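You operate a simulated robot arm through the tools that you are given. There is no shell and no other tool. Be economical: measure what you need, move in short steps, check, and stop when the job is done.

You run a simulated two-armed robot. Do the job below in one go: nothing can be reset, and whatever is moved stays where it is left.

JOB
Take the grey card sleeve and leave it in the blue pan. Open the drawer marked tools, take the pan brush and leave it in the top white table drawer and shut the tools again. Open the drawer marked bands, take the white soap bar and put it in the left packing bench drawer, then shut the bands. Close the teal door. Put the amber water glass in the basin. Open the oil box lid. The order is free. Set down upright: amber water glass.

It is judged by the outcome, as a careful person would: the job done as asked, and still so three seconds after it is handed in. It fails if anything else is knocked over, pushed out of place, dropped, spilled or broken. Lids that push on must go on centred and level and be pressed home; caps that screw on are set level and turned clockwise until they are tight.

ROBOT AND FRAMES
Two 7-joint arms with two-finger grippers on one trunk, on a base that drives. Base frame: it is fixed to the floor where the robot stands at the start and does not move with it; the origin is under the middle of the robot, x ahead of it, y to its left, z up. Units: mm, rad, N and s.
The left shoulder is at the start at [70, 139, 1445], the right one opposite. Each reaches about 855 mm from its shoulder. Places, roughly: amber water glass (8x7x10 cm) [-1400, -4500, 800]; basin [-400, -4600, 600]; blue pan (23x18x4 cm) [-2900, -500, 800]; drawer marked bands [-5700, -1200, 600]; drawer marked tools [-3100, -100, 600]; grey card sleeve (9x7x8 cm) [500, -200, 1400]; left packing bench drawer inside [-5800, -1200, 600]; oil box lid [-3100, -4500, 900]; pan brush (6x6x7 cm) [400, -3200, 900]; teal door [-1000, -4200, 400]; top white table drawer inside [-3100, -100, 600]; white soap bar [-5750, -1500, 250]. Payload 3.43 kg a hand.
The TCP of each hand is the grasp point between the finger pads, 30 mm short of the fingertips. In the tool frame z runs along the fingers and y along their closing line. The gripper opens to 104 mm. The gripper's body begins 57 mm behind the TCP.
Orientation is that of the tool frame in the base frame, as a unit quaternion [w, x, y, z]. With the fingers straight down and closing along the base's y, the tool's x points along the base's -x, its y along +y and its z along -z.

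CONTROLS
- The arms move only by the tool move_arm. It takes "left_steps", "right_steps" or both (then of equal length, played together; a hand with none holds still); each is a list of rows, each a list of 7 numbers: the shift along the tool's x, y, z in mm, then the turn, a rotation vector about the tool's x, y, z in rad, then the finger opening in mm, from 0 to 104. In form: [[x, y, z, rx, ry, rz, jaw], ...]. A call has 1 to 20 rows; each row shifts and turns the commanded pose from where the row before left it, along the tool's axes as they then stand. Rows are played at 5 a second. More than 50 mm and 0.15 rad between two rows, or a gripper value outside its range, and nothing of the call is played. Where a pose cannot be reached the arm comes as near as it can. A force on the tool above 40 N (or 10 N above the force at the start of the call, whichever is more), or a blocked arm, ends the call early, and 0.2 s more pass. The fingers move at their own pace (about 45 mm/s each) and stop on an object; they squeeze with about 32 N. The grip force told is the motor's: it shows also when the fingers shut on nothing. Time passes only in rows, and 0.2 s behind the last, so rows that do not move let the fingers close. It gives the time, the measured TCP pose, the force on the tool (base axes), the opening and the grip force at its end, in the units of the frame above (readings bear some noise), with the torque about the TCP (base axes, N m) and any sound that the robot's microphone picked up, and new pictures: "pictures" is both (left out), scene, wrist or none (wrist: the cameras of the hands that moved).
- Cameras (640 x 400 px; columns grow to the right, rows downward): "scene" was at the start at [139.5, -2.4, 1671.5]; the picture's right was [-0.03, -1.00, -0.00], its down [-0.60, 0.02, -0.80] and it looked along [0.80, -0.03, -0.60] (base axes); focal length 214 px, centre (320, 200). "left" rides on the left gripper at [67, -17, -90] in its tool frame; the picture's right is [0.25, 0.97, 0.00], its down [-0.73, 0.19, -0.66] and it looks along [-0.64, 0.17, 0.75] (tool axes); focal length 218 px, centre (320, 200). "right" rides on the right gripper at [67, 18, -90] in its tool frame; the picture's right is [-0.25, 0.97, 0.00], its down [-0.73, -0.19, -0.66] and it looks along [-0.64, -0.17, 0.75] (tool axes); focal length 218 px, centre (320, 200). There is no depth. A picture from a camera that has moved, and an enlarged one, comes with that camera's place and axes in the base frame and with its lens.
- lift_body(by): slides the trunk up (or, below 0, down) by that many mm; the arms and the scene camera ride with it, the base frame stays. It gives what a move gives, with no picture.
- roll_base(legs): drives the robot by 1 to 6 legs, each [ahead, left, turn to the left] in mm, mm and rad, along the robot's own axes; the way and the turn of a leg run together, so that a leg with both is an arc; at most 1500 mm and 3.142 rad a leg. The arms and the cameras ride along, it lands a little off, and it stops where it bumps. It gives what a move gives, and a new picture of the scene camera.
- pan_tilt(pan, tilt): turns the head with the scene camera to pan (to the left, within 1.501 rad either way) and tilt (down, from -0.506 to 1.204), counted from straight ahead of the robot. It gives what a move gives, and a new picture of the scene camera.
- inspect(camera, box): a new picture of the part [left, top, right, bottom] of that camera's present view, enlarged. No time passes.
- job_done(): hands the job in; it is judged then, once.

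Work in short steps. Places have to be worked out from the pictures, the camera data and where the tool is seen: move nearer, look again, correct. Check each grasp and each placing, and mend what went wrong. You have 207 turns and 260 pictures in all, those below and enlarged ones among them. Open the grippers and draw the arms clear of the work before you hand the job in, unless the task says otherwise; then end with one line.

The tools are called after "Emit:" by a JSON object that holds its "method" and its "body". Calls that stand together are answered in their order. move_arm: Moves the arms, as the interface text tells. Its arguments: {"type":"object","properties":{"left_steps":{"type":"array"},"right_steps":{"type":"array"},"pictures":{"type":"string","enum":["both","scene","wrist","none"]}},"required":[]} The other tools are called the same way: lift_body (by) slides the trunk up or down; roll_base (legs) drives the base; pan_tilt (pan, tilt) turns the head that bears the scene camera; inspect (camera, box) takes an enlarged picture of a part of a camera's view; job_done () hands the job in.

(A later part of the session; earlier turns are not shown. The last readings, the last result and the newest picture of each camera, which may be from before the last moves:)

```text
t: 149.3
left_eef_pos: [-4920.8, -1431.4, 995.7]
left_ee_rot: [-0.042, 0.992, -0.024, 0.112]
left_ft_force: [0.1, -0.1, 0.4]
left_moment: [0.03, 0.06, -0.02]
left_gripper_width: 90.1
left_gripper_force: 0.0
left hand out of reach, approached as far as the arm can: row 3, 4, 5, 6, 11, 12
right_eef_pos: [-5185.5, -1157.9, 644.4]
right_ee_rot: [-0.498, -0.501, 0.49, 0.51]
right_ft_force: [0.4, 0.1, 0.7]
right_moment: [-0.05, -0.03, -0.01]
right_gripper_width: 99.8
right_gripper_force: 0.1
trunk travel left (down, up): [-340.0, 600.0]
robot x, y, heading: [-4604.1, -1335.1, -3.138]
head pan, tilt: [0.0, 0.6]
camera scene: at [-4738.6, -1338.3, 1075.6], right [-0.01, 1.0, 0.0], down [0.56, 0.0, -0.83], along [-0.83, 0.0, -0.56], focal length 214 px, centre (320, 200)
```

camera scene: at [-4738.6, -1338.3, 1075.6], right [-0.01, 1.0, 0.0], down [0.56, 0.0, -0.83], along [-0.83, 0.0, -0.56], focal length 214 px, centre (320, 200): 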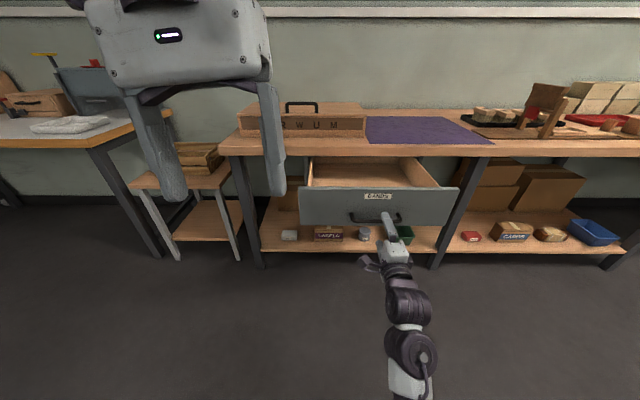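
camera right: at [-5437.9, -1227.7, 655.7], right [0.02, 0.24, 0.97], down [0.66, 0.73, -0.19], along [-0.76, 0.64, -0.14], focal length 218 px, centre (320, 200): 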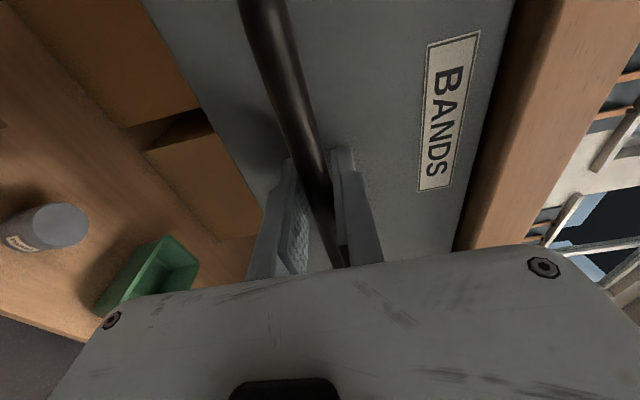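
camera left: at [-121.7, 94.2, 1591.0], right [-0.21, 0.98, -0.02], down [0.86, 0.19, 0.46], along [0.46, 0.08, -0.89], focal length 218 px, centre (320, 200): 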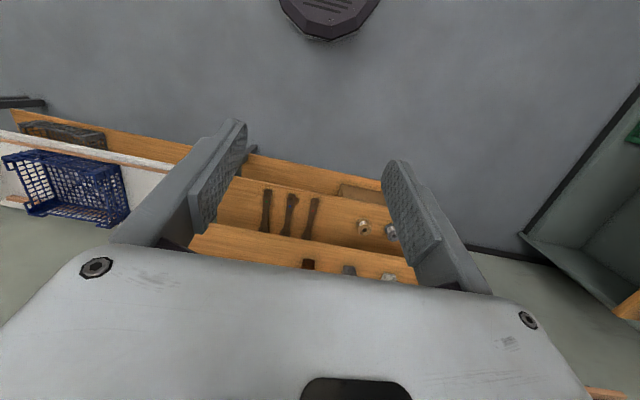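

Left hand is tucked. I drive left to line up with the soap and turn the right hand to point down, closing along the bench depth.

Emit:
{"method": "roll_base", "body": {"legs": [[0, 360, 0]]}}

Emit:
{"method": "move_arm", "body": {"right_steps": [[0, 0, 0, 0.143, 0, 0, 100], [0, 0, 0, 0.143, 0, 0, 100], [0, 0, 0, 0.143, 0, 0, 100], [0, 0, 0, 0.143, 0, 0, 100], [0, 0, 0, 0.143, 0, 0, 100], [0, 0, 0, 0.143, 0, 0, 100], [0, 0, 0, 0.143, 0, 0, 100], [0, 0, 0, 0.143, 0, 0, 100], [0, 0, 0, 0.143, 0, 0, 100], [0, 0, 0, 0.143, 0, 0, 100], [0, 0, 0, 0.14, 0, 0, 100], [0, 0, 45, 0, 0, 0, 100], [0, 0, 45, 0, 0, 0, 100], [0, 0, 45, 0, 0, 0, 100], [0, 0, 45, 0, 0, 0, 100], [0, 0, 45, 0, 0, 0, 100], [0, 0, 45, 0, 0, 0, 100]], "pictures": "both"}}

```text
t: 151.6
left_eef_pos: [-4921.6, -1792.5, 994.8]
left_ee_rot: [-0.04, 0.992, -0.027, 0.113]
left_ft_force: [0.4, -0.1, -0.6]
left_moment: [0.02, -0.02, 0.0]
left_gripper_width: 90.1
left_gripper_force: 0.0
right_eef_pos: [-5184.2, -1517.9, 644.2]
right_ee_rot: [-0.496, -0.499, 0.492, 0.512]
right_ft_force: [0.2, -0.2, 0.7]
right_moment: [0.01, -0.02, -0.01]
right_gripper_width: 100.0
right_gripper_force: 0.0
trunk travel left (down, up): [-340.0, 600.0]
robot x, y, heading: [-4602.3, -1699.9, 3.141]
head pan, tilt: [0.0, 0.6]
camera scene: at [-4739.8, -1700.9, 1075.2], right [0.0, 1.0, 0.0], down [0.57, 0.0, -0.82], along [-0.82, 0.0, -0.57], focal length 214 px, centre (320, 200)
```

scene: 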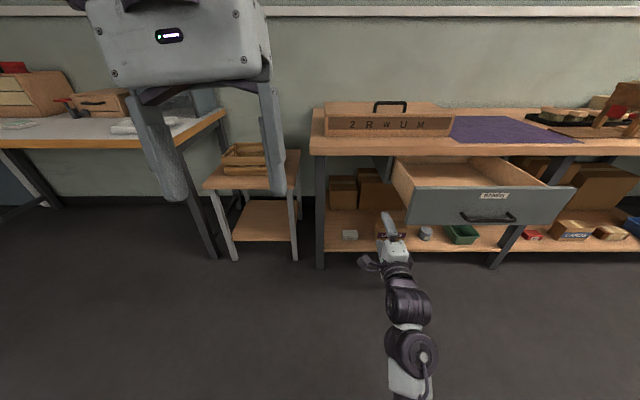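

```text
t: 152.4
left_eef_pos: [-4923.3, -1791.8, 995.6]
left_ee_rot: [-0.04, 0.992, -0.027, 0.114]
left_ft_force: [0.6, -0.3, 0.5]
left_moment: [-0.02, -0.01, -0.02]
left_gripper_width: 90.0
left_gripper_force: 0.0
right_eef_pos: [-5181.8, -1451.3, 638.1]
right_ee_rot: [0.311, 0.616, -0.549, -0.472]
right_ft_force: [-0.3, -0.1, -0.4]
right_moment: [0.0, 0.03, -0.01]
right_gripper_width: 99.8
right_gripper_force: 0.1
right hand out of reach, approached as far as the arm can: row 4
trunk travel left (down, up): [-340.0, 600.0]
robot x, y, heading: [-4602.1, -1701.4, 3.139]
head pan, tilt: [0.0, 0.6]
stopped in row 4 (right hand): the arm was blocked; the commanded pose is now the measured one
camera scene: at [-4740.0, -1700.3, 1075.2], right [0.0, 1.0, 0.0], down [0.57, 0.0, -0.82], along [-0.82, 0.0, -0.57], focal length 214 px, centre (320, 200)
camera right: at [-5110.2, -1531.8, 670.6], right [-0.36, 0.05, 0.93], down [0.71, 0.66, 0.24], along [-0.6, 0.75, -0.27], focal length 218 px, centre (320, 200)
```

scene: 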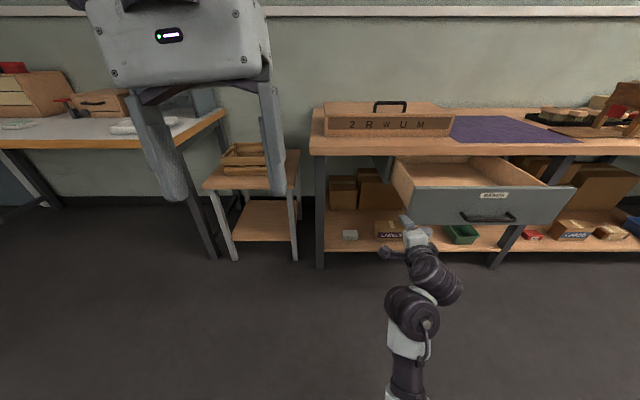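
right: 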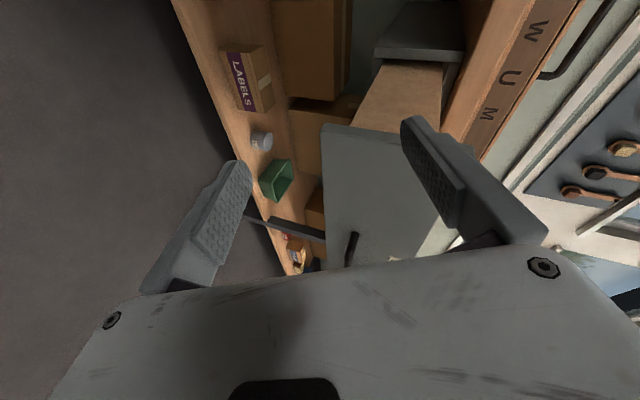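

The wrist cannot bend that way. I return the hand to the forward-down pose that worked before (closing sideways), then will roll it once it points down.

Emit:
{"method": "move_arm", "body": {"right_steps": [[0, 0, 0, 0.0169, 0.0438, -0.1369, 100], [0, 0, 0, 0.0169, 0.0438, -0.1369, 100], [0, 0, 0, 0.0169, 0.0438, -0.1369, 100], [0, 0, 0, 0.0169, 0.0438, -0.1369, 100], [0, 0, 0, 0.0169, 0.0438, -0.1369, 100], [0, 0, 0, 0.0169, 0.0438, -0.1369, 100], [0, 0, 0, 0.0169, 0.0438, -0.1369, 100], [0, 0, 0, 0.0169, 0.0438, -0.1369, 100], [0, 0, 0, 0.0169, 0.0438, -0.1369, 100], [0, 0, 0, 0.0169, 0.0438, -0.1369, 100], [0, 0, 0, 0, 0, 0, 100]], "pictures": "none"}}

```text
t: 154.8
left_eef_pos: [-4923.4, -1791.5, 995.4]
left_ee_rot: [-0.042, 0.992, -0.027, 0.114]
left_ft_force: [-0.4, -1.1, 0.0]
left_moment: [-0.02, 0.03, 0.0]
left_gripper_width: 89.9
left_gripper_force: 0.1
right_eef_pos: [-5183.3, -1452.0, 638.2]
right_ee_rot: [0.0, 0.924, -0.001, -0.382]
right_ft_force: [0.5, 0.6, 0.0]
right_moment: [0.04, 0.0, 0.03]
right_gripper_width: 99.9
right_gripper_force: 0.1
trunk travel left (down, up): [-340.0, 600.0]
robot x, y, heading: [-4604.9, -1701.4, 3.141]
head pan, tilt: [0.0, 0.6]
```

Good. Now I shift over, lower, and pitch the hand to straight down.

Emit:
{"method": "move_arm", "body": {"right_steps": [[28.3, 22, 28.3, 0, 0, 0, 100], [28.3, 22, 28.3, 0, 0, 0, 100], [28.3, 22, 28.3, 0, 0, 0, 100], [28.3, 0, 28.3, 0, 0, 0, 100], [28.3, 0, 28.3, 0, 0, 0, 100], [28.3, 0, 28.3, 0, 0, 0, 100], [28.3, 0, 28.3, 0, 0, 0, 100], [0, 0, 0, 0, 0.131, 0, 100], [0, 0, 0, 0, 0.131, 0, 100], [0, 0, 0, 0, 0.131, 0, 100], [0, 0, 0, 0, 0.131, 0, 100], [0, 0, 0, 0, 0.131, 0, 100], [0, 0, 0, 0, 0.131, 0, 100], [0, 0, 0, 0, 0, 0, 100]], "pictures": "wrist"}}

```text
t: 157.8
left_eef_pos: [-4922.3, -1791.0, 995.5]
left_ee_rot: [-0.04, 0.992, -0.027, 0.114]
left_ft_force: [0.1, -0.6, 0.1]
left_moment: [-0.02, -0.01, 0.0]
left_gripper_width: 90.0
left_gripper_force: 0.0
right_eef_pos: [-5181.6, -1518.0, 360.2]
right_ee_rot: [0.002, 1.0, -0.001, 0.002]
right_ft_force: [-0.4, -0.5, 0.2]
right_moment: [-0.01, 0.0, -0.02]
right_gripper_width: 100.1
right_gripper_force: 0.0
trunk travel left (down, up): [-340.0, 600.0]
robot x, y, heading: [-4602.5, -1699.8, 3.139]
head pan, tilt: [0.0, 0.6]
camera right: at [-5115.9, -1533.9, 449.5], right [-0.25, -0.97, 0.0], down [-0.73, 0.19, 0.65], along [-0.63, 0.17, -0.76], focal length 218 px, centre (320, 200)
```

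right: 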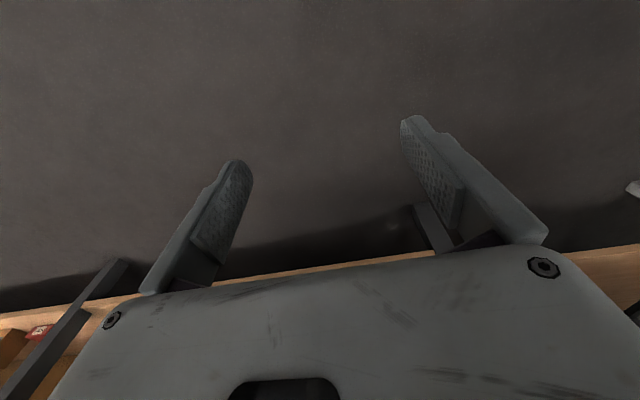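

The hand points down now. I inspect the soap and then roll the hand 90° so it closes along the depth.

Emit:
{"method": "inspect", "body": {"camera": "scene", "box": [310, 190, 470, 290]}}

Emit:
{"method": "move_arm", "body": {"right_steps": [[0, 0, 0, 0, 0, 0.143, 100], [0, 0, 0, 0, 0, 0.143, 100], [0, 0, 0, 0, 0, 0.143, 100], [0, 0, 0, 0, 0, 0.143, 100], [0, 0, 0, 0, 0, 0.143, 100], [0, 0, 0, 0, 0, 0.143, 100], [0, 0, 0, 0, 0, 0.143, 100], [0, 0, 0, 0, 0, 0.143, 100], [0, 0, 0, 0, 0, 0.143, 100], [0, 0, 0, 0, 0, 0.143, 100], [0, 0, 0, 0, 0, 0.141, 100], [0, 0, 0, 0, 0, 0, 100]], "pictures": "none"}}

```text
4.00 times, centred on (390, 240) of scene
camera zoom: at [-4739.7, -1700.2, 1075.2], right [0.0, 1.0, 0.0], down [0.57, 0.0, -0.82], along [-0.82, 0.0, -0.57], focal length 858 px, centre (40, 40)
```

zoom: 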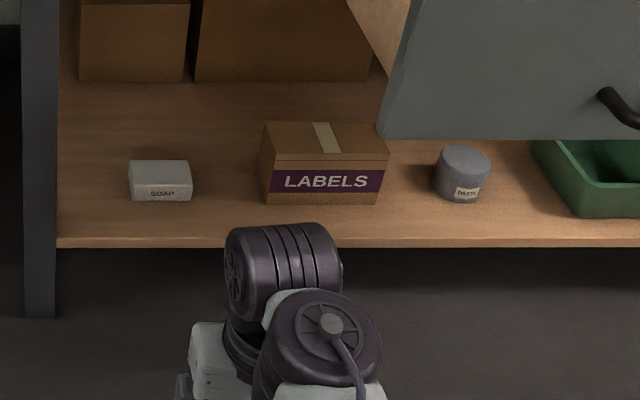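

```text
t: 160.4
left_eef_pos: [-4922.6, -1790.3, 995.1]
left_ee_rot: [-0.04, 0.992, -0.027, 0.114]
left_ft_force: [0.0, -0.8, -0.1]
left_moment: [-0.05, 0.01, -0.01]
left_gripper_width: 90.0
left_gripper_force: 0.0
right_eef_pos: [-5183.0, -1518.0, 358.9]
right_ee_rot: [0.0, -0.706, 0.708, -0.001]
right_ft_force: [-0.1, -0.3, -0.4]
right_moment: [0.01, -0.02, -0.03]
right_gripper_width: 100.1
right_gripper_force: 0.0
trunk travel left (down, up): [-340.0, 600.0]
robot x, y, heading: [-4600.7, -1698.2, 3.143]
head pan, tilt: [0.0, 0.6]
```

Soap: centre about [-5664, -1521], 53 deep, top z≈195. I drive 430 mm in with the hand at z 359, well above it.

Emit:
{"method": "roll_base", "body": {"legs": [[430, 0, 0]]}}

Emit:
{"method": "inspect", "body": {"camera": "right", "box": [0, 0, 640, 400]}}

```text
t: 163.0
left_eef_pos: [-5353.8, -1786.8, 994.9]
left_ee_rot: [-0.04, 0.992, -0.031, 0.114]
left_ft_force: [0.6, 0.1, 0.6]
left_moment: [-0.02, 0.0, 0.01]
left_gripper_width: 90.1
left_gripper_force: 0.0
right_eef_pos: [-5610.0, -1509.7, 358.0]
right_ee_rot: [-0.001, -0.703, 0.711, -0.003]
right_ft_force: [-0.7, 0.6, 0.1]
right_moment: [0.01, 0.03, 0.04]
right_gripper_width: 100.0
right_gripper_force: 0.0
trunk travel left (down, up): [-340.0, 600.0]
robot x, y, heading: [-5031.5, -1698.9, 3.13]
head pan, tilt: [0.0, 0.6]
camera scene: at [-5169.4, -1696.5, 1075.1], right [0.01, 1.0, 0.0], down [0.57, -0.01, -0.82], along [-0.82, 0.01, -0.57], focal length 214 px, centre (320, 200)
```

scene: 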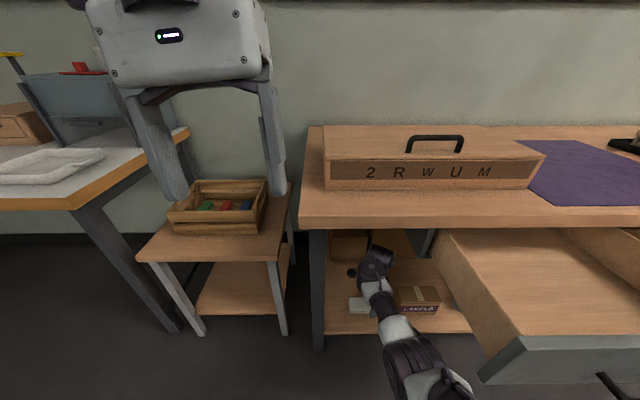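

```text
1.00 times, centred on (320, 200) of right (not enlarged: the box is as wide or as high as the picture)
camera zoom: at [-5629.0, -1577.0, 448.4], right [-0.96, 0.26, 0.0], down [0.2, 0.73, 0.66], along [0.17, 0.63, -0.76], focal length 218 px, centre (320, 200)
```

zoom: 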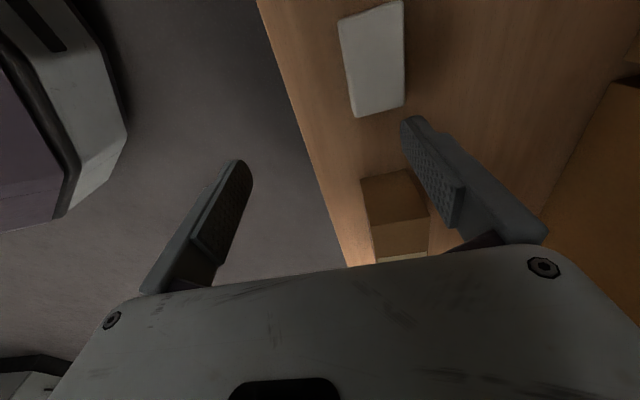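

Soap centre measures [-5672, -1522]. I move over it and lower to just above.

Emit:
{"method": "move_arm", "body": {"right_steps": [[4, 31, 0, 0, 0, 0, 100], [8.5, 31, 0, 0, 0, 0, 100], [0, 0, 40, 0, 0, 0, 100], [0, 0, 40, 0, 0, 0, 100], [0, 0, 33, 0, 0, 0, 100], [0, 0, 0, 0, 0, 0, 100]], "pictures": "wrist"}}

```text
t: 164.4
left_eef_pos: [-5352.7, -1785.3, 995.4]
left_ee_rot: [-0.039, 0.992, -0.032, 0.113]
left_ft_force: [-0.2, -0.5, 1.4]
left_moment: [0.01, -0.01, 0.03]
left_gripper_width: 90.2
left_gripper_force: 0.1
right_eef_pos: [-5655.5, -1527.0, 296.6]
right_ee_rot: [0.0, -0.703, 0.711, -0.002]
right_ft_force: [-0.4, -0.7, 1.2]
right_moment: [0.02, -0.01, -0.02]
right_gripper_width: 100.0
right_gripper_force: 0.0
right hand out of reach, approached as far as the arm can: row 3, 4, 5
trunk travel left (down, up): [-340.0, 600.0]
robot x, y, heading: [-5030.0, -1693.9, 3.13]
head pan, tilt: [0.0, 0.6]
camera right: at [-5673.8, -1592.8, 386.4], right [-0.96, 0.26, 0.0], down [0.2, 0.73, 0.66], along [0.17, 0.63, -0.76], focal length 218 px, centre (320, 200)
```

right: 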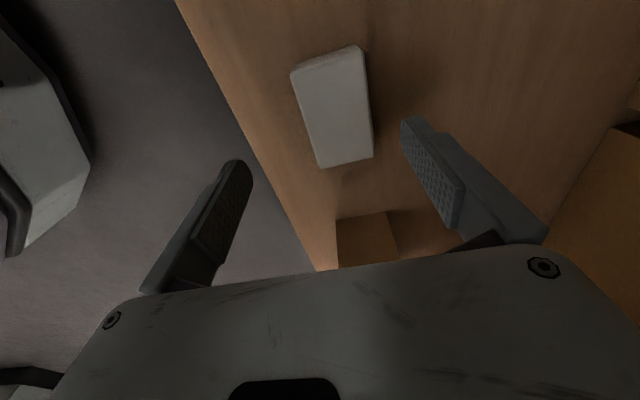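

Arm's at its limit, so I lower with the trunk by 60 mm and shift 15 mm in.

Emit:
{"method": "lift_body", "body": {"by": -60}}

Emit:
{"method": "move_arm", "body": {"right_steps": [[0, 15, 0, 0, 0, 0, 100], [0, 0, 0, 0, 0, 0, 100]], "pictures": "wrist"}}

```text
t: 165.4
left_eef_pos: [-5351.6, -1786.3, 935.2]
left_ee_rot: [-0.039, 0.992, -0.032, 0.114]
left_ft_force: [0.4, 0.5, -0.3]
left_moment: [0.0, 0.01, -0.01]
left_gripper_width: 89.8
left_gripper_force: 0.0
right_eef_pos: [-5654.3, -1525.9, 236.5]
right_ee_rot: [-0.001, -0.703, 0.711, -0.002]
right_ft_force: [-0.1, -0.5, -1.1]
right_moment: [-0.02, -0.01, -0.01]
right_gripper_width: 99.7
right_gripper_force: 0.0
trunk travel left (down, up): [-280.0, 660.0]
robot x, y, heading: [-5033.0, -1694.8, 3.131]
head pan, tilt: [0.0, 0.6]
```

```text
t: 166.0
left_eef_pos: [-5353.0, -1785.7, 935.3]
left_ee_rot: [-0.04, 0.992, -0.031, 0.114]
left_ft_force: [0.3, 0.7, 0.0]
left_moment: [0.01, 0.04, -0.03]
left_gripper_width: 89.9
left_gripper_force: 0.1
right_eef_pos: [-5658.9, -1524.2, 243.2]
right_ee_rot: [0.0, -0.704, 0.711, -0.001]
right_ft_force: [-0.3, 0.6, 0.0]
right_moment: [0.01, 0.01, 0.0]
right_gripper_width: 99.8
right_gripper_force: 0.0
right hand out of reach, approached as far as the arm can: row 1
trunk travel left (down, up): [-280.0, 660.0]
robot x, y, heading: [-5033.1, -1699.3, 3.131]
head pan, tilt: [0.0, 0.6]
camera right: at [-5678.0, -1591.3, 332.2], right [-0.96, 0.26, 0.0], down [0.2, 0.73, 0.66], along [0.17, 0.63, -0.76], focal length 218 px, centre (320, 200)
```

right: 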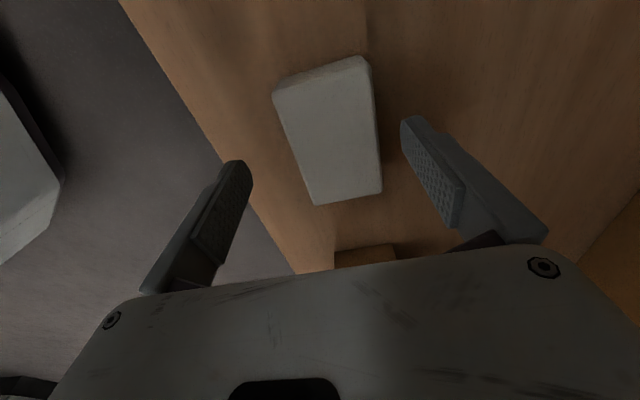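

I nudge the base 9 mm forward and 7 mm left, then lower the trunk 38 mm to straddle the soap.

Emit:
{"method": "roll_base", "body": {"legs": [[10, 7, 0]]}}

Emit:
{"method": "lift_body", "body": {"by": -38}}

Emit:
{"method": "inspect", "body": {"camera": "right", "box": [160, 0, 480, 200]}}

```text
t: 166.8
left_eef_pos: [-5362.4, -1793.6, 934.0]
left_ee_rot: [-0.04, 0.992, -0.031, 0.114]
left_ft_force: [0.2, -0.4, 0.3]
left_moment: [0.01, -0.03, 0.01]
left_gripper_width: 89.8
left_gripper_force: 0.1
right_eef_pos: [-5668.6, -1532.1, 241.9]
right_ee_rot: [0.0, -0.703, 0.711, -0.002]
right_ft_force: [-0.2, 0.4, -0.3]
right_moment: [-0.01, -0.01, -0.03]
right_gripper_width: 100.1
right_gripper_force: 0.0
trunk travel left (down, up): [-280.0, 660.0]
robot x, y, heading: [-5042.4, -1705.8, 3.127]
head pan, tilt: [0.0, 0.6]
camera scene: at [-5179.3, -1703.7, 1015.1], right [0.01, 1.0, 0.0], down [0.57, -0.01, -0.82], along [-0.82, 0.01, -0.57], focal length 214 px, centre (320, 200)
```

scene: 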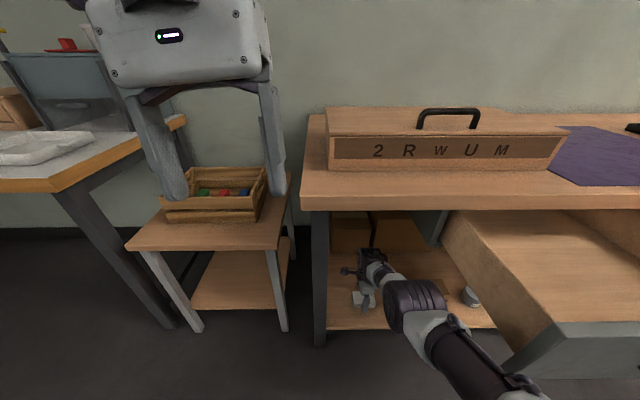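

```text
t: 167.7
left_eef_pos: [-5359.9, -1792.7, 898.7]
left_ee_rot: [-0.041, 0.992, -0.032, 0.114]
left_ft_force: [-1.1, 0.0, -0.1]
left_moment: [-0.02, 0.0, 0.02]
left_gripper_width: 90.1
left_gripper_force: 0.2
right_eef_pos: [-5671.4, -1531.9, 210.7]
right_ee_rot: [-0.001, -0.704, 0.71, -0.001]
right_ft_force: [5.9, 0.2, 19.9]
right_moment: [0.14, -1.31, -0.01]
right_gripper_width: 99.6
right_gripper_force: 0.1
trunk travel left (down, up): [-243.0, 697.0]
robot x, y, heading: [-5045.5, -1707.5, 3.131]
head pan, tilt: [0.0, 0.6]
stopped: the force on the tool passed its limit at 41 N (the readings are from after the stop); the commanded pose is now the measured one
```

```text
2.00 times, centred on (320, 100) of right
camera zoom: at [-5689.7, -1598.3, 300.7], right [-0.96, 0.26, 0.0], down [0.2, 0.73, 0.65], along [0.17, 0.63, -0.76], focal length 436 px, centre (320, 400)
```

zoom: 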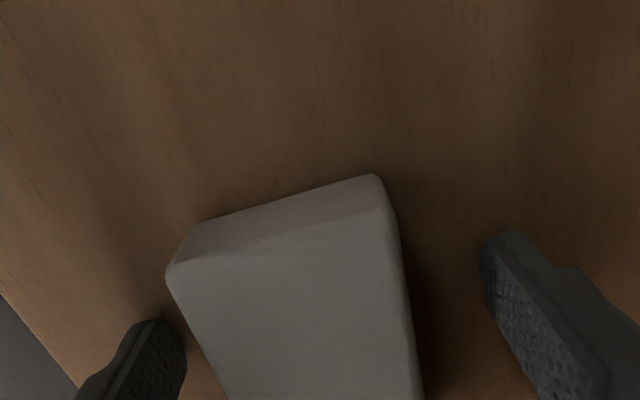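

The near fingertip touched the shelf (z≈180). I raise 5 mm and close on the soap.

Emit:
{"method": "lift_body", "body": {"by": 5}}

Emit:
{"method": "move_arm", "body": {"right_steps": [[0, 0, 0, 0, 0, 0, 80], [0, 0, 0, 0, 0, 0, 60], [0, 0, 0, 0, 0, 0, 40], [0, 0, 0, 0, 0, 0, 40], [0, 0, 0, 0, 0, 0, 40]], "pictures": "wrist"}}

```text
t: 168.3
left_eef_pos: [-5362.2, -1792.8, 902.7]
left_ee_rot: [-0.04, 0.992, -0.032, 0.115]
left_ft_force: [0.1, -0.8, -0.3]
left_moment: [-0.02, 0.02, -0.01]
left_gripper_width: 89.9
left_gripper_force: 0.1
right_eef_pos: [-5669.9, -1530.9, 212.4]
right_ee_rot: [-0.001, -0.703, 0.711, -0.001]
right_ft_force: [-1.1, 0.5, -0.8]
right_moment: [0.0, 0.0, -0.01]
right_gripper_width: 100.1
right_gripper_force: 0.2
trunk travel left (down, up): [-248.0, 692.0]
robot x, y, heading: [-5041.7, -1703.7, 3.126]
head pan, tilt: [0.0, 0.6]
```

```text
t: 169.5
left_eef_pos: [-5362.0, -1794.4, 903.0]
left_ee_rot: [-0.04, 0.992, -0.032, 0.114]
left_ft_force: [-1.3, 0.4, -0.4]
left_moment: [-0.04, -0.02, 0.02]
left_gripper_width: 90.0
left_gripper_force: 0.1
right_eef_pos: [-5671.0, -1532.1, 212.6]
right_ee_rot: [-0.002, -0.704, 0.71, -0.001]
right_ft_force: [0.3, 0.0, 0.4]
right_moment: [0.01, -0.01, 0.0]
right_gripper_width: 55.2
right_gripper_force: 31.9
trunk travel left (down, up): [-248.0, 692.0]
robot x, y, heading: [-5041.3, -1707.2, 3.126]
head pan, tilt: [0.0, 0.6]
camera right: at [-5689.2, -1598.2, 302.3], right [-0.96, 0.26, 0.0], down [0.2, 0.73, 0.66], along [0.17, 0.63, -0.76], focal length 218 px, centre (320, 200)
```

right: 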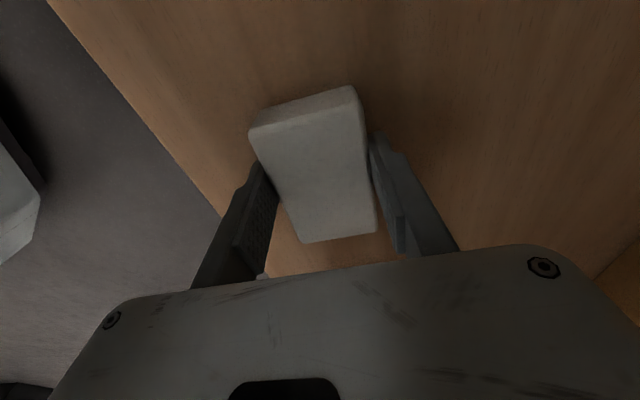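

Soap gripped (55 mm). I lift 60 mm, drive back out and raise the trunk.

Emit:
{"method": "lift_body", "body": {"by": 60}}

Emit:
{"method": "roll_base", "body": {"legs": [[-450, 0, 0]]}}

Emit:
{"method": "lift_body", "body": {"by": 400}}

```text
t: 170.5
left_eef_pos: [-5362.7, -1793.3, 962.9]
left_ee_rot: [-0.04, 0.992, -0.031, 0.113]
left_ft_force: [-0.8, -0.8, 0.0]
left_moment: [-0.03, -0.02, 0.0]
left_gripper_width: 89.8
left_gripper_force: 0.2
right_eef_pos: [-5671.0, -1531.0, 272.6]
right_ee_rot: [-0.001, -0.704, 0.71, -0.002]
right_ft_force: [-0.7, 0.2, -1.4]
right_moment: [-0.03, 0.0, 0.0]
right_gripper_width: 55.3
right_gripper_force: 32.3
trunk travel left (down, up): [-308.0, 632.0]
robot x, y, heading: [-5040.7, -1704.9, 3.13]
head pan, tilt: [0.0, 0.6]
```

```text
t: 173.1
left_eef_pos: [-4924.1, -1797.8, 963.8]
left_ee_rot: [-0.039, 0.992, -0.036, 0.114]
left_ft_force: [-0.7, -0.3, 0.2]
left_moment: [0.02, 0.0, 0.0]
left_gripper_width: 90.2
left_gripper_force: 0.1
right_eef_pos: [-5231.5, -1534.9, 273.6]
right_ee_rot: [-0.002, -0.701, 0.713, -0.002]
right_ft_force: [-0.8, 0.2, -1.5]
right_moment: [-0.02, 0.02, -0.02]
right_gripper_width: 55.2
right_gripper_force: 32.3
trunk travel left (down, up): [-308.0, 632.0]
robot x, y, heading: [-4608.0, -1714.0, 3.124]
head pan, tilt: [0.0, 0.6]
camera scene: at [-4740.5, -1708.5, 1042.9], right [0.02, 1.0, 0.0], down [0.56, -0.01, -0.83], along [-0.83, 0.01, -0.56], focal length 214 px, centre (320, 200)
```

scene: 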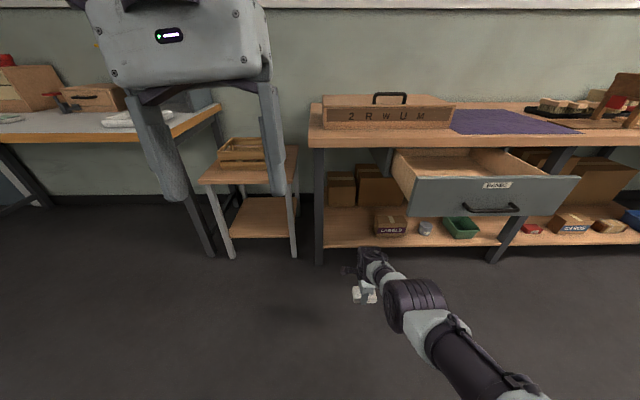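

```text
t: 177.0
left_eef_pos: [-4925.8, -1797.2, 1363.1]
left_ee_rot: [-0.04, 0.992, -0.035, 0.114]
left_ft_force: [0.2, -0.1, -0.5]
left_moment: [-0.03, -0.01, 0.02]
left_gripper_width: 89.8
left_gripper_force: 0.0
right_eef_pos: [-5232.9, -1533.8, 672.5]
right_ee_rot: [-0.001, -0.701, 0.713, -0.001]
right_ft_force: [-0.9, 0.6, -2.5]
right_moment: [0.04, -0.01, -0.02]
right_gripper_width: 55.5
right_gripper_force: 31.7
trunk travel left (down, up): [-708.0, 232.0]
robot x, y, heading: [-4605.5, -1711.3, 3.124]
head pan, tilt: [0.0, 0.6]
```

I raise 200 mm more, then drive to bring the soap over the open BANDS drawer.

Emit:
{"method": "lift_body", "body": {"by": 200}}

Emit:
{"method": "roll_base", "body": {"legs": [[0, -374, 0.017], [198, 0, 0]]}}

Emit:
{"method": "pan_tilt", "body": {"pan": -0.1, "tilt": 0.9}}

```text
t: 179.1
left_eef_pos: [-4927.0, -1796.7, 1563.7]
left_ee_rot: [-0.041, 0.992, -0.034, 0.114]
left_ft_force: [0.1, 0.0, -0.4]
left_moment: [0.02, -0.01, 0.01]
left_gripper_width: 90.1
left_gripper_force: 0.1
right_eef_pos: [-5231.9, -1534.3, 871.3]
right_ee_rot: [-0.001, -0.701, 0.713, -0.001]
right_ft_force: [-0.4, -0.5, -1.4]
right_moment: [0.0, 0.0, 0.02]
right_gripper_width: 55.4
right_gripper_force: 32.0
trunk travel left (down, up): [-908.0, 32.0]
robot x, y, heading: [-4606.3, -1712.3, 3.125]
head pan, tilt: [0.0, 0.6]
```

```text
t: 182.7
left_eef_pos: [-5119.1, -1439.3, 1565.0]
left_ee_rot: [-0.041, 0.993, -0.024, 0.111]
left_ft_force: [-0.2, 0.1, 0.0]
left_moment: [0.01, 0.05, 0.04]
left_gripper_width: 89.8
left_gripper_force: 0.1
right_eef_pos: [-5434.7, -1183.1, 874.7]
right_ee_rot: [0.002, 0.709, -0.705, 0.0]
right_ft_force: [0.4, 0.2, -0.4]
right_moment: [0.0, 0.01, 0.0]
right_gripper_width: 55.3
right_gripper_force: 32.3
trunk travel left (down, up): [-908.0, 32.0]
robot x, y, heading: [-4804.6, -1350.6, -3.13]
head pan, tilt: [0.0, 0.6]
camera scene: at [-4936.8, -1346.4, 1643.4], right [-0.01, 1.0, 0.0], down [0.56, 0.0, -0.83], along [-0.83, 0.0, -0.56], focal length 214 px, centre (320, 200)
```

scene: 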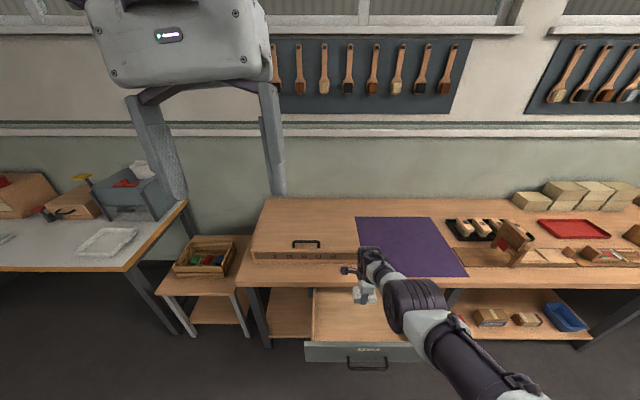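

```text
t: 183.5
left_eef_pos: [-5125.7, -1438.9, 1562.9]
left_ee_rot: [-0.041, 0.992, -0.023, 0.114]
left_ft_force: [-0.2, 0.1, 0.1]
left_moment: [-0.01, -0.01, -0.02]
left_gripper_width: 90.2
left_gripper_force: 0.0
right_eef_pos: [-5437.3, -1183.9, 871.6]
right_ee_rot: [0.001, 0.709, -0.705, 0.002]
right_ft_force: [0.4, 0.3, -1.8]
right_moment: [-0.01, -0.04, 0.01]
right_gripper_width: 55.4
right_gripper_force: 32.2
trunk travel left (down, up): [-908.0, 32.0]
robot x, y, heading: [-4807.1, -1344.6, -3.132]
head pan, tilt: [-0.099, 0.901]
camera scene: at [-4930.0, -1338.5, 1618.0], right [0.09, 1.0, 0.0], down [0.78, -0.07, -0.62], along [-0.62, 0.06, -0.78], focal length 214 px, centre (320, 200)
```

scene: 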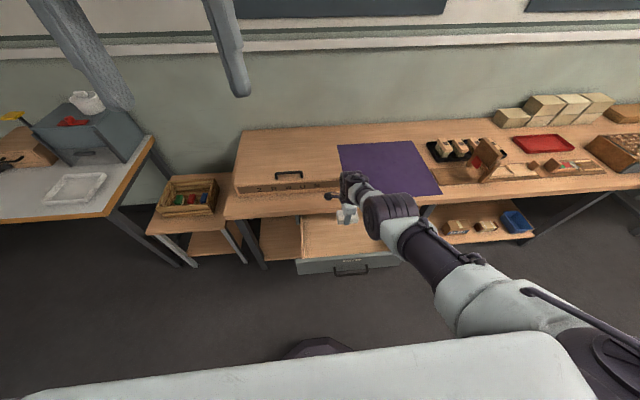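

The soap hangs inside the drawer outline. I lower the trunk 200 mm, then step down to contact.

Emit:
{"method": "lift_body", "body": {"by": -200}}

Emit:
{"method": "inspect", "body": {"camera": "right", "box": [0, 0, 640, 400]}}

```text
t: 185.7
left_eef_pos: [-5124.7, -1438.1, 1364.2]
left_ee_rot: [-0.041, 0.992, -0.024, 0.113]
left_ft_force: [-0.1, -0.4, -0.2]
left_moment: [-0.01, -0.02, 0.0]
left_gripper_width: 90.1
left_gripper_force: 0.1
right_eef_pos: [-5437.3, -1183.0, 672.3]
right_ee_rot: [0.0, 0.71, -0.705, 0.001]
right_ft_force: [-0.2, 0.2, -1.7]
right_moment: [-0.02, -0.04, 0.02]
right_gripper_width: 55.1
right_gripper_force: 32.1
trunk travel left (down, up): [-708.0, 232.0]
robot x, y, heading: [-4805.6, -1346.4, -3.135]
head pan, tilt: [-0.099, 0.901]
```

```text
1.00 times, centred on (320, 200) of right (not enlarged: the box is as wide or as high as the picture)
camera zoom: at [-5454.8, -1249.3, 762.5], right [-0.97, 0.25, 0.0], down [0.19, 0.73, 0.65], along [0.16, 0.63, -0.76], focal length 218 px, centre (320, 200)
```

zoom: 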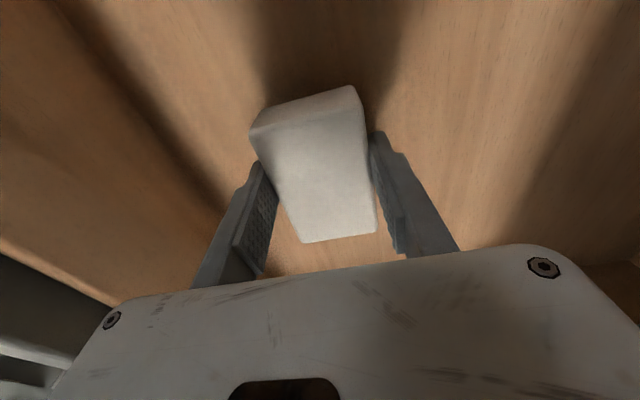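

Emit:
{"method": "lift_body", "body": {"by": -20}}

Emit:
{"method": "lift_body", "body": {"by": -10}}

Emit:
{"method": "inspect", "body": {"camera": "right", "box": [160, 0, 480, 200]}}

```text
t: 186.3
left_eef_pos: [-5121.2, -1437.8, 1345.3]
left_ee_rot: [-0.04, 0.993, -0.024, 0.112]
left_ft_force: [-0.5, 0.2, 1.1]
left_moment: [0.0, -0.01, 0.03]
left_gripper_width: 89.9
left_gripper_force: 0.1
right_eef_pos: [-5437.3, -1183.6, 655.6]
right_ee_rot: [0.003, 0.709, -0.705, -0.001]
right_ft_force: [-0.4, 0.0, 17.7]
right_moment: [0.04, -0.54, -0.04]
right_gripper_width: 55.4
right_gripper_force: 32.3
trunk travel left (down, up): [-688.0, 252.0]
robot x, y, heading: [-4805.9, -1345.7, -3.139]
head pan, tilt: [-0.099, 0.901]
```

```text
t: 186.9
left_eef_pos: [-5119.9, -1440.3, 1334.3]
left_ee_rot: [-0.042, 0.993, -0.024, 0.111]
left_ft_force: [-0.2, -0.1, -0.2]
left_moment: [0.03, -0.03, 0.01]
left_gripper_width: 90.1
left_gripper_force: 0.1
right_eef_pos: [-5437.0, -1185.3, 647.6]
right_ee_rot: [0.003, 0.709, -0.705, -0.003]
right_ft_force: [-1.1, 1.4, 30.4]
right_moment: [0.22, -0.79, -0.04]
right_gripper_width: 55.4
right_gripper_force: 32.4
trunk travel left (down, up): [-678.0, 262.0]
robot x, y, heading: [-4806.8, -1345.4, -3.131]
head pan, tilt: [-0.099, 0.901]
```

```text
2.00 times, centred on (320, 100) of right
camera zoom: at [-5453.8, -1250.1, 736.8], right [-0.97, 0.25, 0.01], down [0.19, 0.73, 0.65], along [0.16, 0.64, -0.76], focal length 436 px, centre (320, 400)
```

zoom: 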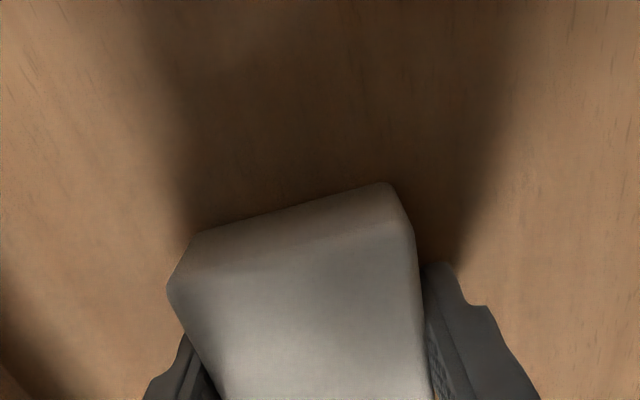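

The soap is on the drawer floor (30 N). I ease up 5 mm and release.

Emit:
{"method": "lift_body", "body": {"by": 8}}

Emit:
{"method": "move_arm", "body": {"right_steps": [[0, 0, 0, 0, 0, 0, 70], [0, 0, 0, 0, 0, 0, 85], [0, 0, 0, 0, 0, 0, 85], [0, 0, -40, 0, 0, 0, 85], [0, 0, -40, 0, 0, 0, 85], [0, 0, -40, 0, 0, 0, 85]], "pictures": "wrist"}}

```text
t: 187.5
left_eef_pos: [-5124.9, -1438.1, 1340.4]
left_ee_rot: [-0.041, 0.992, -0.024, 0.113]
left_ft_force: [-1.4, 0.2, 0.8]
left_moment: [-0.01, 0.03, 0.01]
left_gripper_width: 89.9
left_gripper_force: 0.0
right_eef_pos: [-5435.2, -1182.0, 647.9]
right_ee_rot: [-0.001, 0.709, -0.706, 0.003]
right_ft_force: [0.5, 0.1, -1.4]
right_moment: [-0.04, 0.0, 0.04]
right_gripper_width: 55.1
right_gripper_force: 32.1
trunk travel left (down, up): [-686.0, 254.0]
robot x, y, heading: [-4806.4, -1346.7, -3.136]
head pan, tilt: [-0.099, 0.901]
```

```text
t: 188.9
left_eef_pos: [-5125.7, -1438.3, 1341.2]
left_ee_rot: [-0.041, 0.992, -0.024, 0.113]
left_ft_force: [0.5, 0.5, -0.7]
left_moment: [0.0, -0.02, 0.0]
left_gripper_width: 89.8
left_gripper_force: 0.0
right_eef_pos: [-5437.0, -1181.2, 769.5]
right_ee_rot: [0.001, 0.709, -0.705, 0.002]
right_ft_force: [-0.2, -0.5, -0.3]
right_moment: [-0.01, -0.03, 0.03]
right_gripper_width: 85.1
right_gripper_force: 0.0
trunk travel left (down, up): [-686.0, 254.0]
robot x, y, heading: [-4803.4, -1344.4, -3.139]
head pan, tilt: [-0.099, 0.901]
camera right: at [-5455.3, -1247.4, 858.7], right [-0.97, 0.25, 0.0], down [0.19, 0.73, 0.65], along [0.16, 0.63, -0.76], focal length 218 px, centre (320, 200)
```

right: 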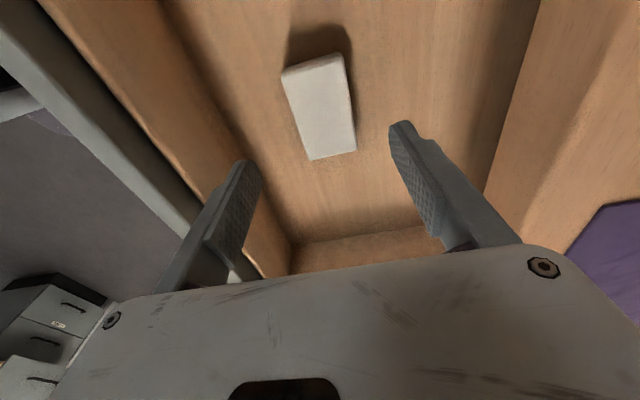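

Soap lies flat in the drawer. I raise the hand, back the base off, and turn the hand to point forward with closed fingers for pushing the drawer shut.

Emit:
{"method": "move_arm", "body": {"right_steps": [[0, 0, -40, 0, 0, 0, 85], [0, 0, -40, 0, 0, 0, 60]], "pictures": "none"}}

Emit:
{"method": "roll_base", "body": {"legs": [[-400, 0, 0]]}}

Emit:
{"method": "move_arm", "body": {"right_steps": [[0, 0, 0, 0, 0, -0.143, 0], [0, 0, 0, 0, 0, -0.143, 0], [0, 0, 0, 0, 0, -0.143, 0], [0, 0, 0, 0, 0, -0.143, 0], [0, 0, 0, 0, 0, -0.143, 0], [0, 0, 0, 0, 0, -0.143, 0], [0, 0, 0, 0, 0, -0.143, 0], [0, 0, 0, 0, 0, -0.143, 0], [0, 0, 0, 0, 0, -0.143, 0], [0, 0, 0, 0, 0, -0.143, 0], [0, 0, 0, 0, 0, -0.141, 0], [0, 0, 0, 0, -0.147, 0, 0], [0, 0, 0, 0, -0.147, 0, 0], [0, 0, 0, 0, -0.147, 0, 0], [0, 0, 0, 0, -0.147, 0, 0], [0, 0, 0, 0, -0.147, 0, 0], [0, 0, 0, 0, -0.147, 0, 0], [0, 0, 0, 0, -0.147, 0, 0], [0, 0, 0, 0, -0.147, 0, 0]], "pictures": "none"}}

Emit:
{"method": "lift_body", "body": {"by": -170}}

```text
t: 189.5
left_eef_pos: [-5124.9, -1436.3, 1341.9]
left_ee_rot: [-0.04, 0.992, -0.024, 0.113]
left_ft_force: [0.4, -0.2, -1.3]
left_moment: [-0.03, -0.03, 0.02]
left_gripper_width: 89.7
left_gripper_force: 0.1
right_eef_pos: [-5439.7, -1182.0, 849.9]
right_ee_rot: [0.002, 0.709, -0.706, 0.003]
right_ft_force: [-0.5, 0.6, 1.1]
right_moment: [-0.01, 0.01, -0.01]
right_gripper_width: 60.0
right_gripper_force: 0.1
trunk travel left (down, up): [-686.0, 254.0]
robot x, y, heading: [-4808.3, -1348.5, -3.138]
head pan, tilt: [-0.099, 0.901]
```

```text
t: 192.0
left_eef_pos: [-4723.4, -1435.0, 1342.0]
left_ee_rot: [-0.041, 0.992, -0.028, 0.114]
left_ft_force: [0.2, -0.4, -0.2]
left_moment: [-0.02, -0.01, -0.01]
left_gripper_width: 89.8
left_gripper_force: 0.0
right_eef_pos: [-5034.4, -1178.9, 848.5]
right_ee_rot: [-0.001, -0.707, 0.708, -0.002]
right_ft_force: [-0.1, 0.5, 0.4]
right_moment: [0.01, 0.01, -0.01]
right_gripper_width: 60.2
right_gripper_force: 0.1
trunk travel left (down, up): [-686.0, 254.0]
robot x, y, heading: [-4400.7, -1342.8, 3.137]
head pan, tilt: [-0.099, 0.901]
camera scene: at [-4526.2, -1336.4, 1396.0], right [0.1, 0.99, 0.0], down [0.78, -0.08, -0.62], along [-0.62, 0.06, -0.78], focal length 214 px, centre (320, 200)
```

scene: 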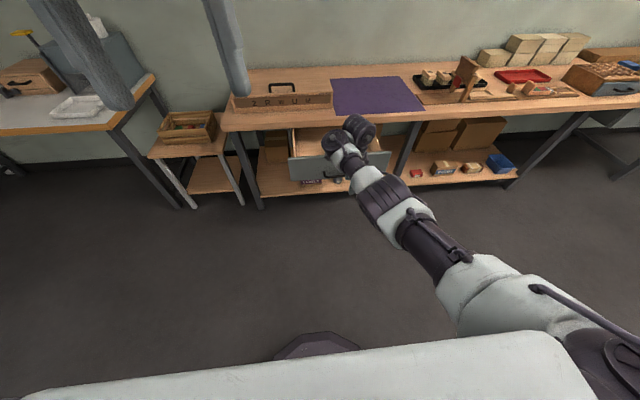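

```text
t: 196.0
left_eef_pos: [-4720.2, -1435.9, 1341.4]
left_ee_rot: [-0.04, 0.993, -0.027, 0.112]
left_ft_force: [-0.1, 0.0, 0.1]
left_moment: [0.01, 0.01, -0.03]
left_gripper_width: 90.0
left_gripper_force: 0.1
right_eef_pos: [-5036.2, -1170.6, 852.3]
right_ee_rot: [-0.007, 0.83, 0.003, -0.558]
right_ft_force: [0.3, -0.5, -0.5]
right_moment: [-0.02, -0.01, -0.02]
right_gripper_width: 0.1
right_gripper_force: 31.9
trunk travel left (down, up): [-686.0, 254.0]
robot x, y, heading: [-4404.2, -1346.2, 3.144]
head pan, tilt: [-0.099, 0.901]
```

```text
t: 197.9
left_eef_pos: [-4721.7, -1435.3, 1171.2]
left_ee_rot: [-0.041, 0.992, -0.027, 0.113]
left_ft_force: [-0.1, -0.2, 0.0]
left_moment: [0.02, 0.01, -0.02]
left_gripper_width: 89.9
left_gripper_force: 0.1
right_eef_pos: [-5035.5, -1171.0, 677.8]
right_ee_rot: [-0.006, 0.833, 0.002, -0.553]
right_ft_force: [-0.4, 0.4, 1.1]
right_moment: [0.01, 0.05, -0.01]
right_gripper_width: 0.0
right_gripper_force: 32.1
trunk travel left (down, up): [-516.0, 424.0]
robot x, y, heading: [-4401.2, -1343.0, 3.139]
head pan, tilt: [-0.099, 0.901]
```

I raise 10 mm and drive forward to push the drawer shut with the closed fingertips above the handle.

Emit:
{"method": "lift_body", "body": {"by": 10}}

Emit:
{"method": "pan_tilt", "body": {"pan": -0.1, "tilt": 0.6}}

Emit:
{"method": "roll_base", "body": {"legs": [[480, 0, 0]]}}

```text
t: 198.5
left_eef_pos: [-4721.0, -1435.3, 1180.5]
left_ee_rot: [-0.04, 0.992, -0.027, 0.113]
left_ft_force: [-0.9, 0.1, -0.1]
left_moment: [0.02, -0.03, -0.01]
left_gripper_width: 90.0
left_gripper_force: 0.1
right_eef_pos: [-5035.4, -1172.3, 687.1]
right_ee_rot: [-0.006, 0.833, 0.003, -0.553]
right_ft_force: [-0.5, -0.2, -0.5]
right_moment: [0.01, 0.02, -0.01]
right_gripper_width: 0.0
right_gripper_force: 31.9
trunk travel left (down, up): [-526.0, 414.0]
robot x, y, heading: [-4403.4, -1344.6, 3.137]
head pan, tilt: [-0.099, 0.901]
```

```text
t: 199.3
left_eef_pos: [-4721.0, -1435.0, 1182.4]
left_ee_rot: [-0.04, 0.992, -0.027, 0.113]
left_ft_force: [0.0, 0.1, -0.1]
left_moment: [0.04, -0.02, 0.03]
left_gripper_width: 90.0
left_gripper_force: 0.0
right_eef_pos: [-5034.3, -1170.3, 687.6]
right_ee_rot: [-0.007, 0.833, 0.002, -0.554]
right_ft_force: [1.0, -0.2, 0.5]
right_moment: [0.0, 0.01, -0.03]
right_gripper_width: 0.0
right_gripper_force: 32.2
trunk travel left (down, up): [-526.0, 414.0]
robot x, y, heading: [-4401.6, -1345.1, 3.147]
head pan, tilt: [-0.099, 0.6]
camera scene: at [-4538.0, -1335.1, 1260.8], right [0.1, 0.99, 0.0], down [0.56, -0.06, -0.82], along [-0.82, 0.08, -0.57], focal length 214 px, centre (320, 200)
```

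scene: 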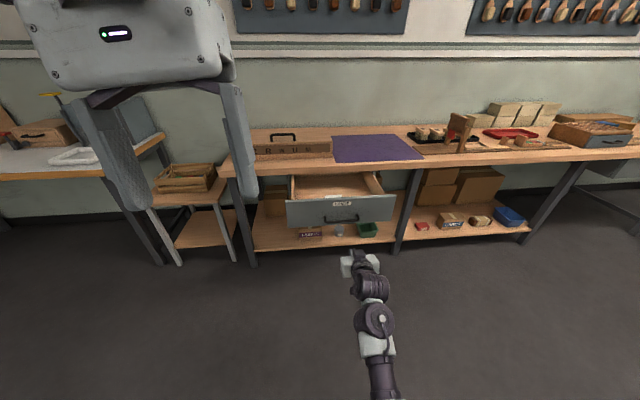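

```text
t: 202.1
left_eef_pos: [-5189.6, -1429.4, 1180.1]
left_ee_rot: [-0.04, 0.992, -0.031, 0.113]
left_ft_force: [-1.3, -1.0, 0.5]
left_moment: [0.0, -0.02, -0.01]
left_gripper_width: 90.0
left_gripper_force: 0.1
right_eef_pos: [-5501.3, -1162.4, 688.8]
right_ee_rot: [-0.009, 0.833, -0.001, -0.554]
right_ft_force: [-0.3, 0.1, 0.2]
right_moment: [0.01, -0.02, 0.01]
right_gripper_width: 0.2
right_gripper_force: 35.0
trunk travel left (down, up): [-526.0, 414.0]
robot x, y, heading: [-4866.9, -1344.4, 3.135]
head pan, tilt: [-0.099, 0.6]
camera scene: at [-5005.2, -1331.5, 1260.8], right [0.11, 0.99, 0.0], down [0.56, -0.06, -0.82], along [-0.82, 0.09, -0.57], focal length 214 px, centre (320, 200)
```

scene: 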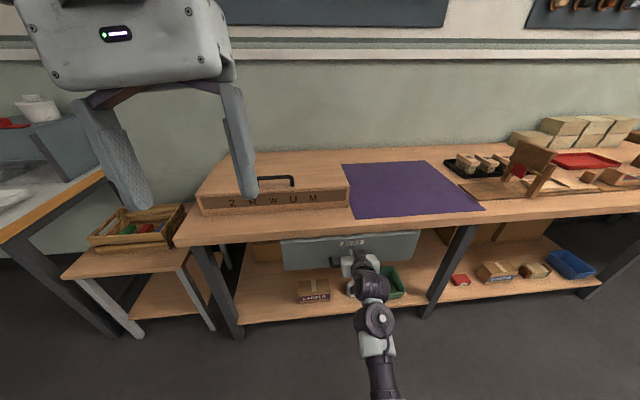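

Mostly shut; I push the remaining ~40 mm.

Emit:
{"method": "roll_base", "body": {"legs": [[45, 0, 0]]}}

Emit:
{"method": "inspect", "body": {"camera": "scene", "box": [230, 200, 470, 350]}}

```text
t: 203.1
left_eef_pos: [-5227.3, -1430.4, 1180.5]
left_ee_rot: [-0.041, 0.992, -0.031, 0.114]
left_ft_force: [0.3, 0.0, -0.3]
left_moment: [0.01, -0.02, 0.01]
left_gripper_width: 90.2
left_gripper_force: 0.1
right_eef_pos: [-5537.1, -1162.1, 690.1]
right_ee_rot: [-0.01, 0.833, 0.0, -0.553]
right_ft_force: [6.0, -0.5, 1.5]
right_moment: [-0.02, 0.13, 0.07]
right_gripper_width: 5.7
right_gripper_force: 35.0
trunk travel left (down, up): [-526.0, 414.0]
robot x, y, heading: [-4906.4, -1343.8, 3.125]
head pan, tilt: [-0.099, 0.6]
stopped in leg 1: the force on the tool passed its limit at 591 N (the readings are from after the stop); the commanded pose is now the measured one
camera scene: at [-5042.6, -1331.4, 1260.9], right [0.11, 0.99, 0.0], down [0.56, -0.06, -0.83], along [-0.82, 0.09, -0.56], focal length 214 px, centre (320, 200)
```

scene: 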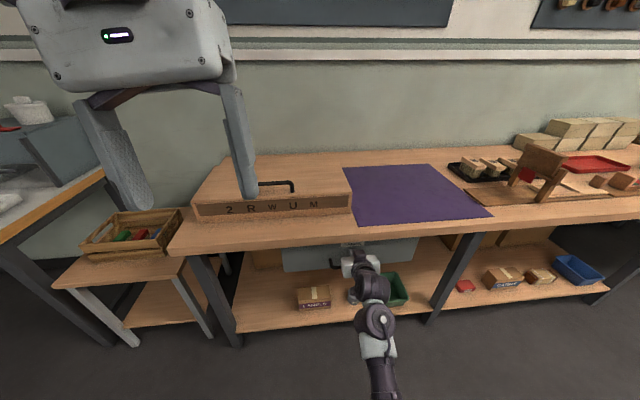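

```text
2.67 times, centred on (350, 275) of scene
camera zoom: at [-5042.6, -1331.4, 1260.9], right [0.11, 0.99, 0.0], down [0.56, -0.06, -0.83], along [-0.82, 0.09, -0.56], focal length 572 px, centre (240, 0)
```

zoom: 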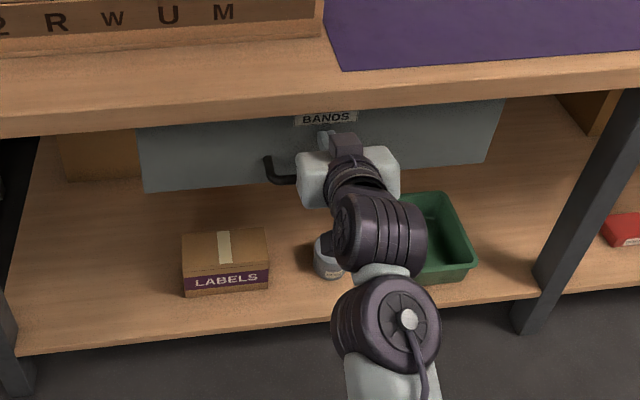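

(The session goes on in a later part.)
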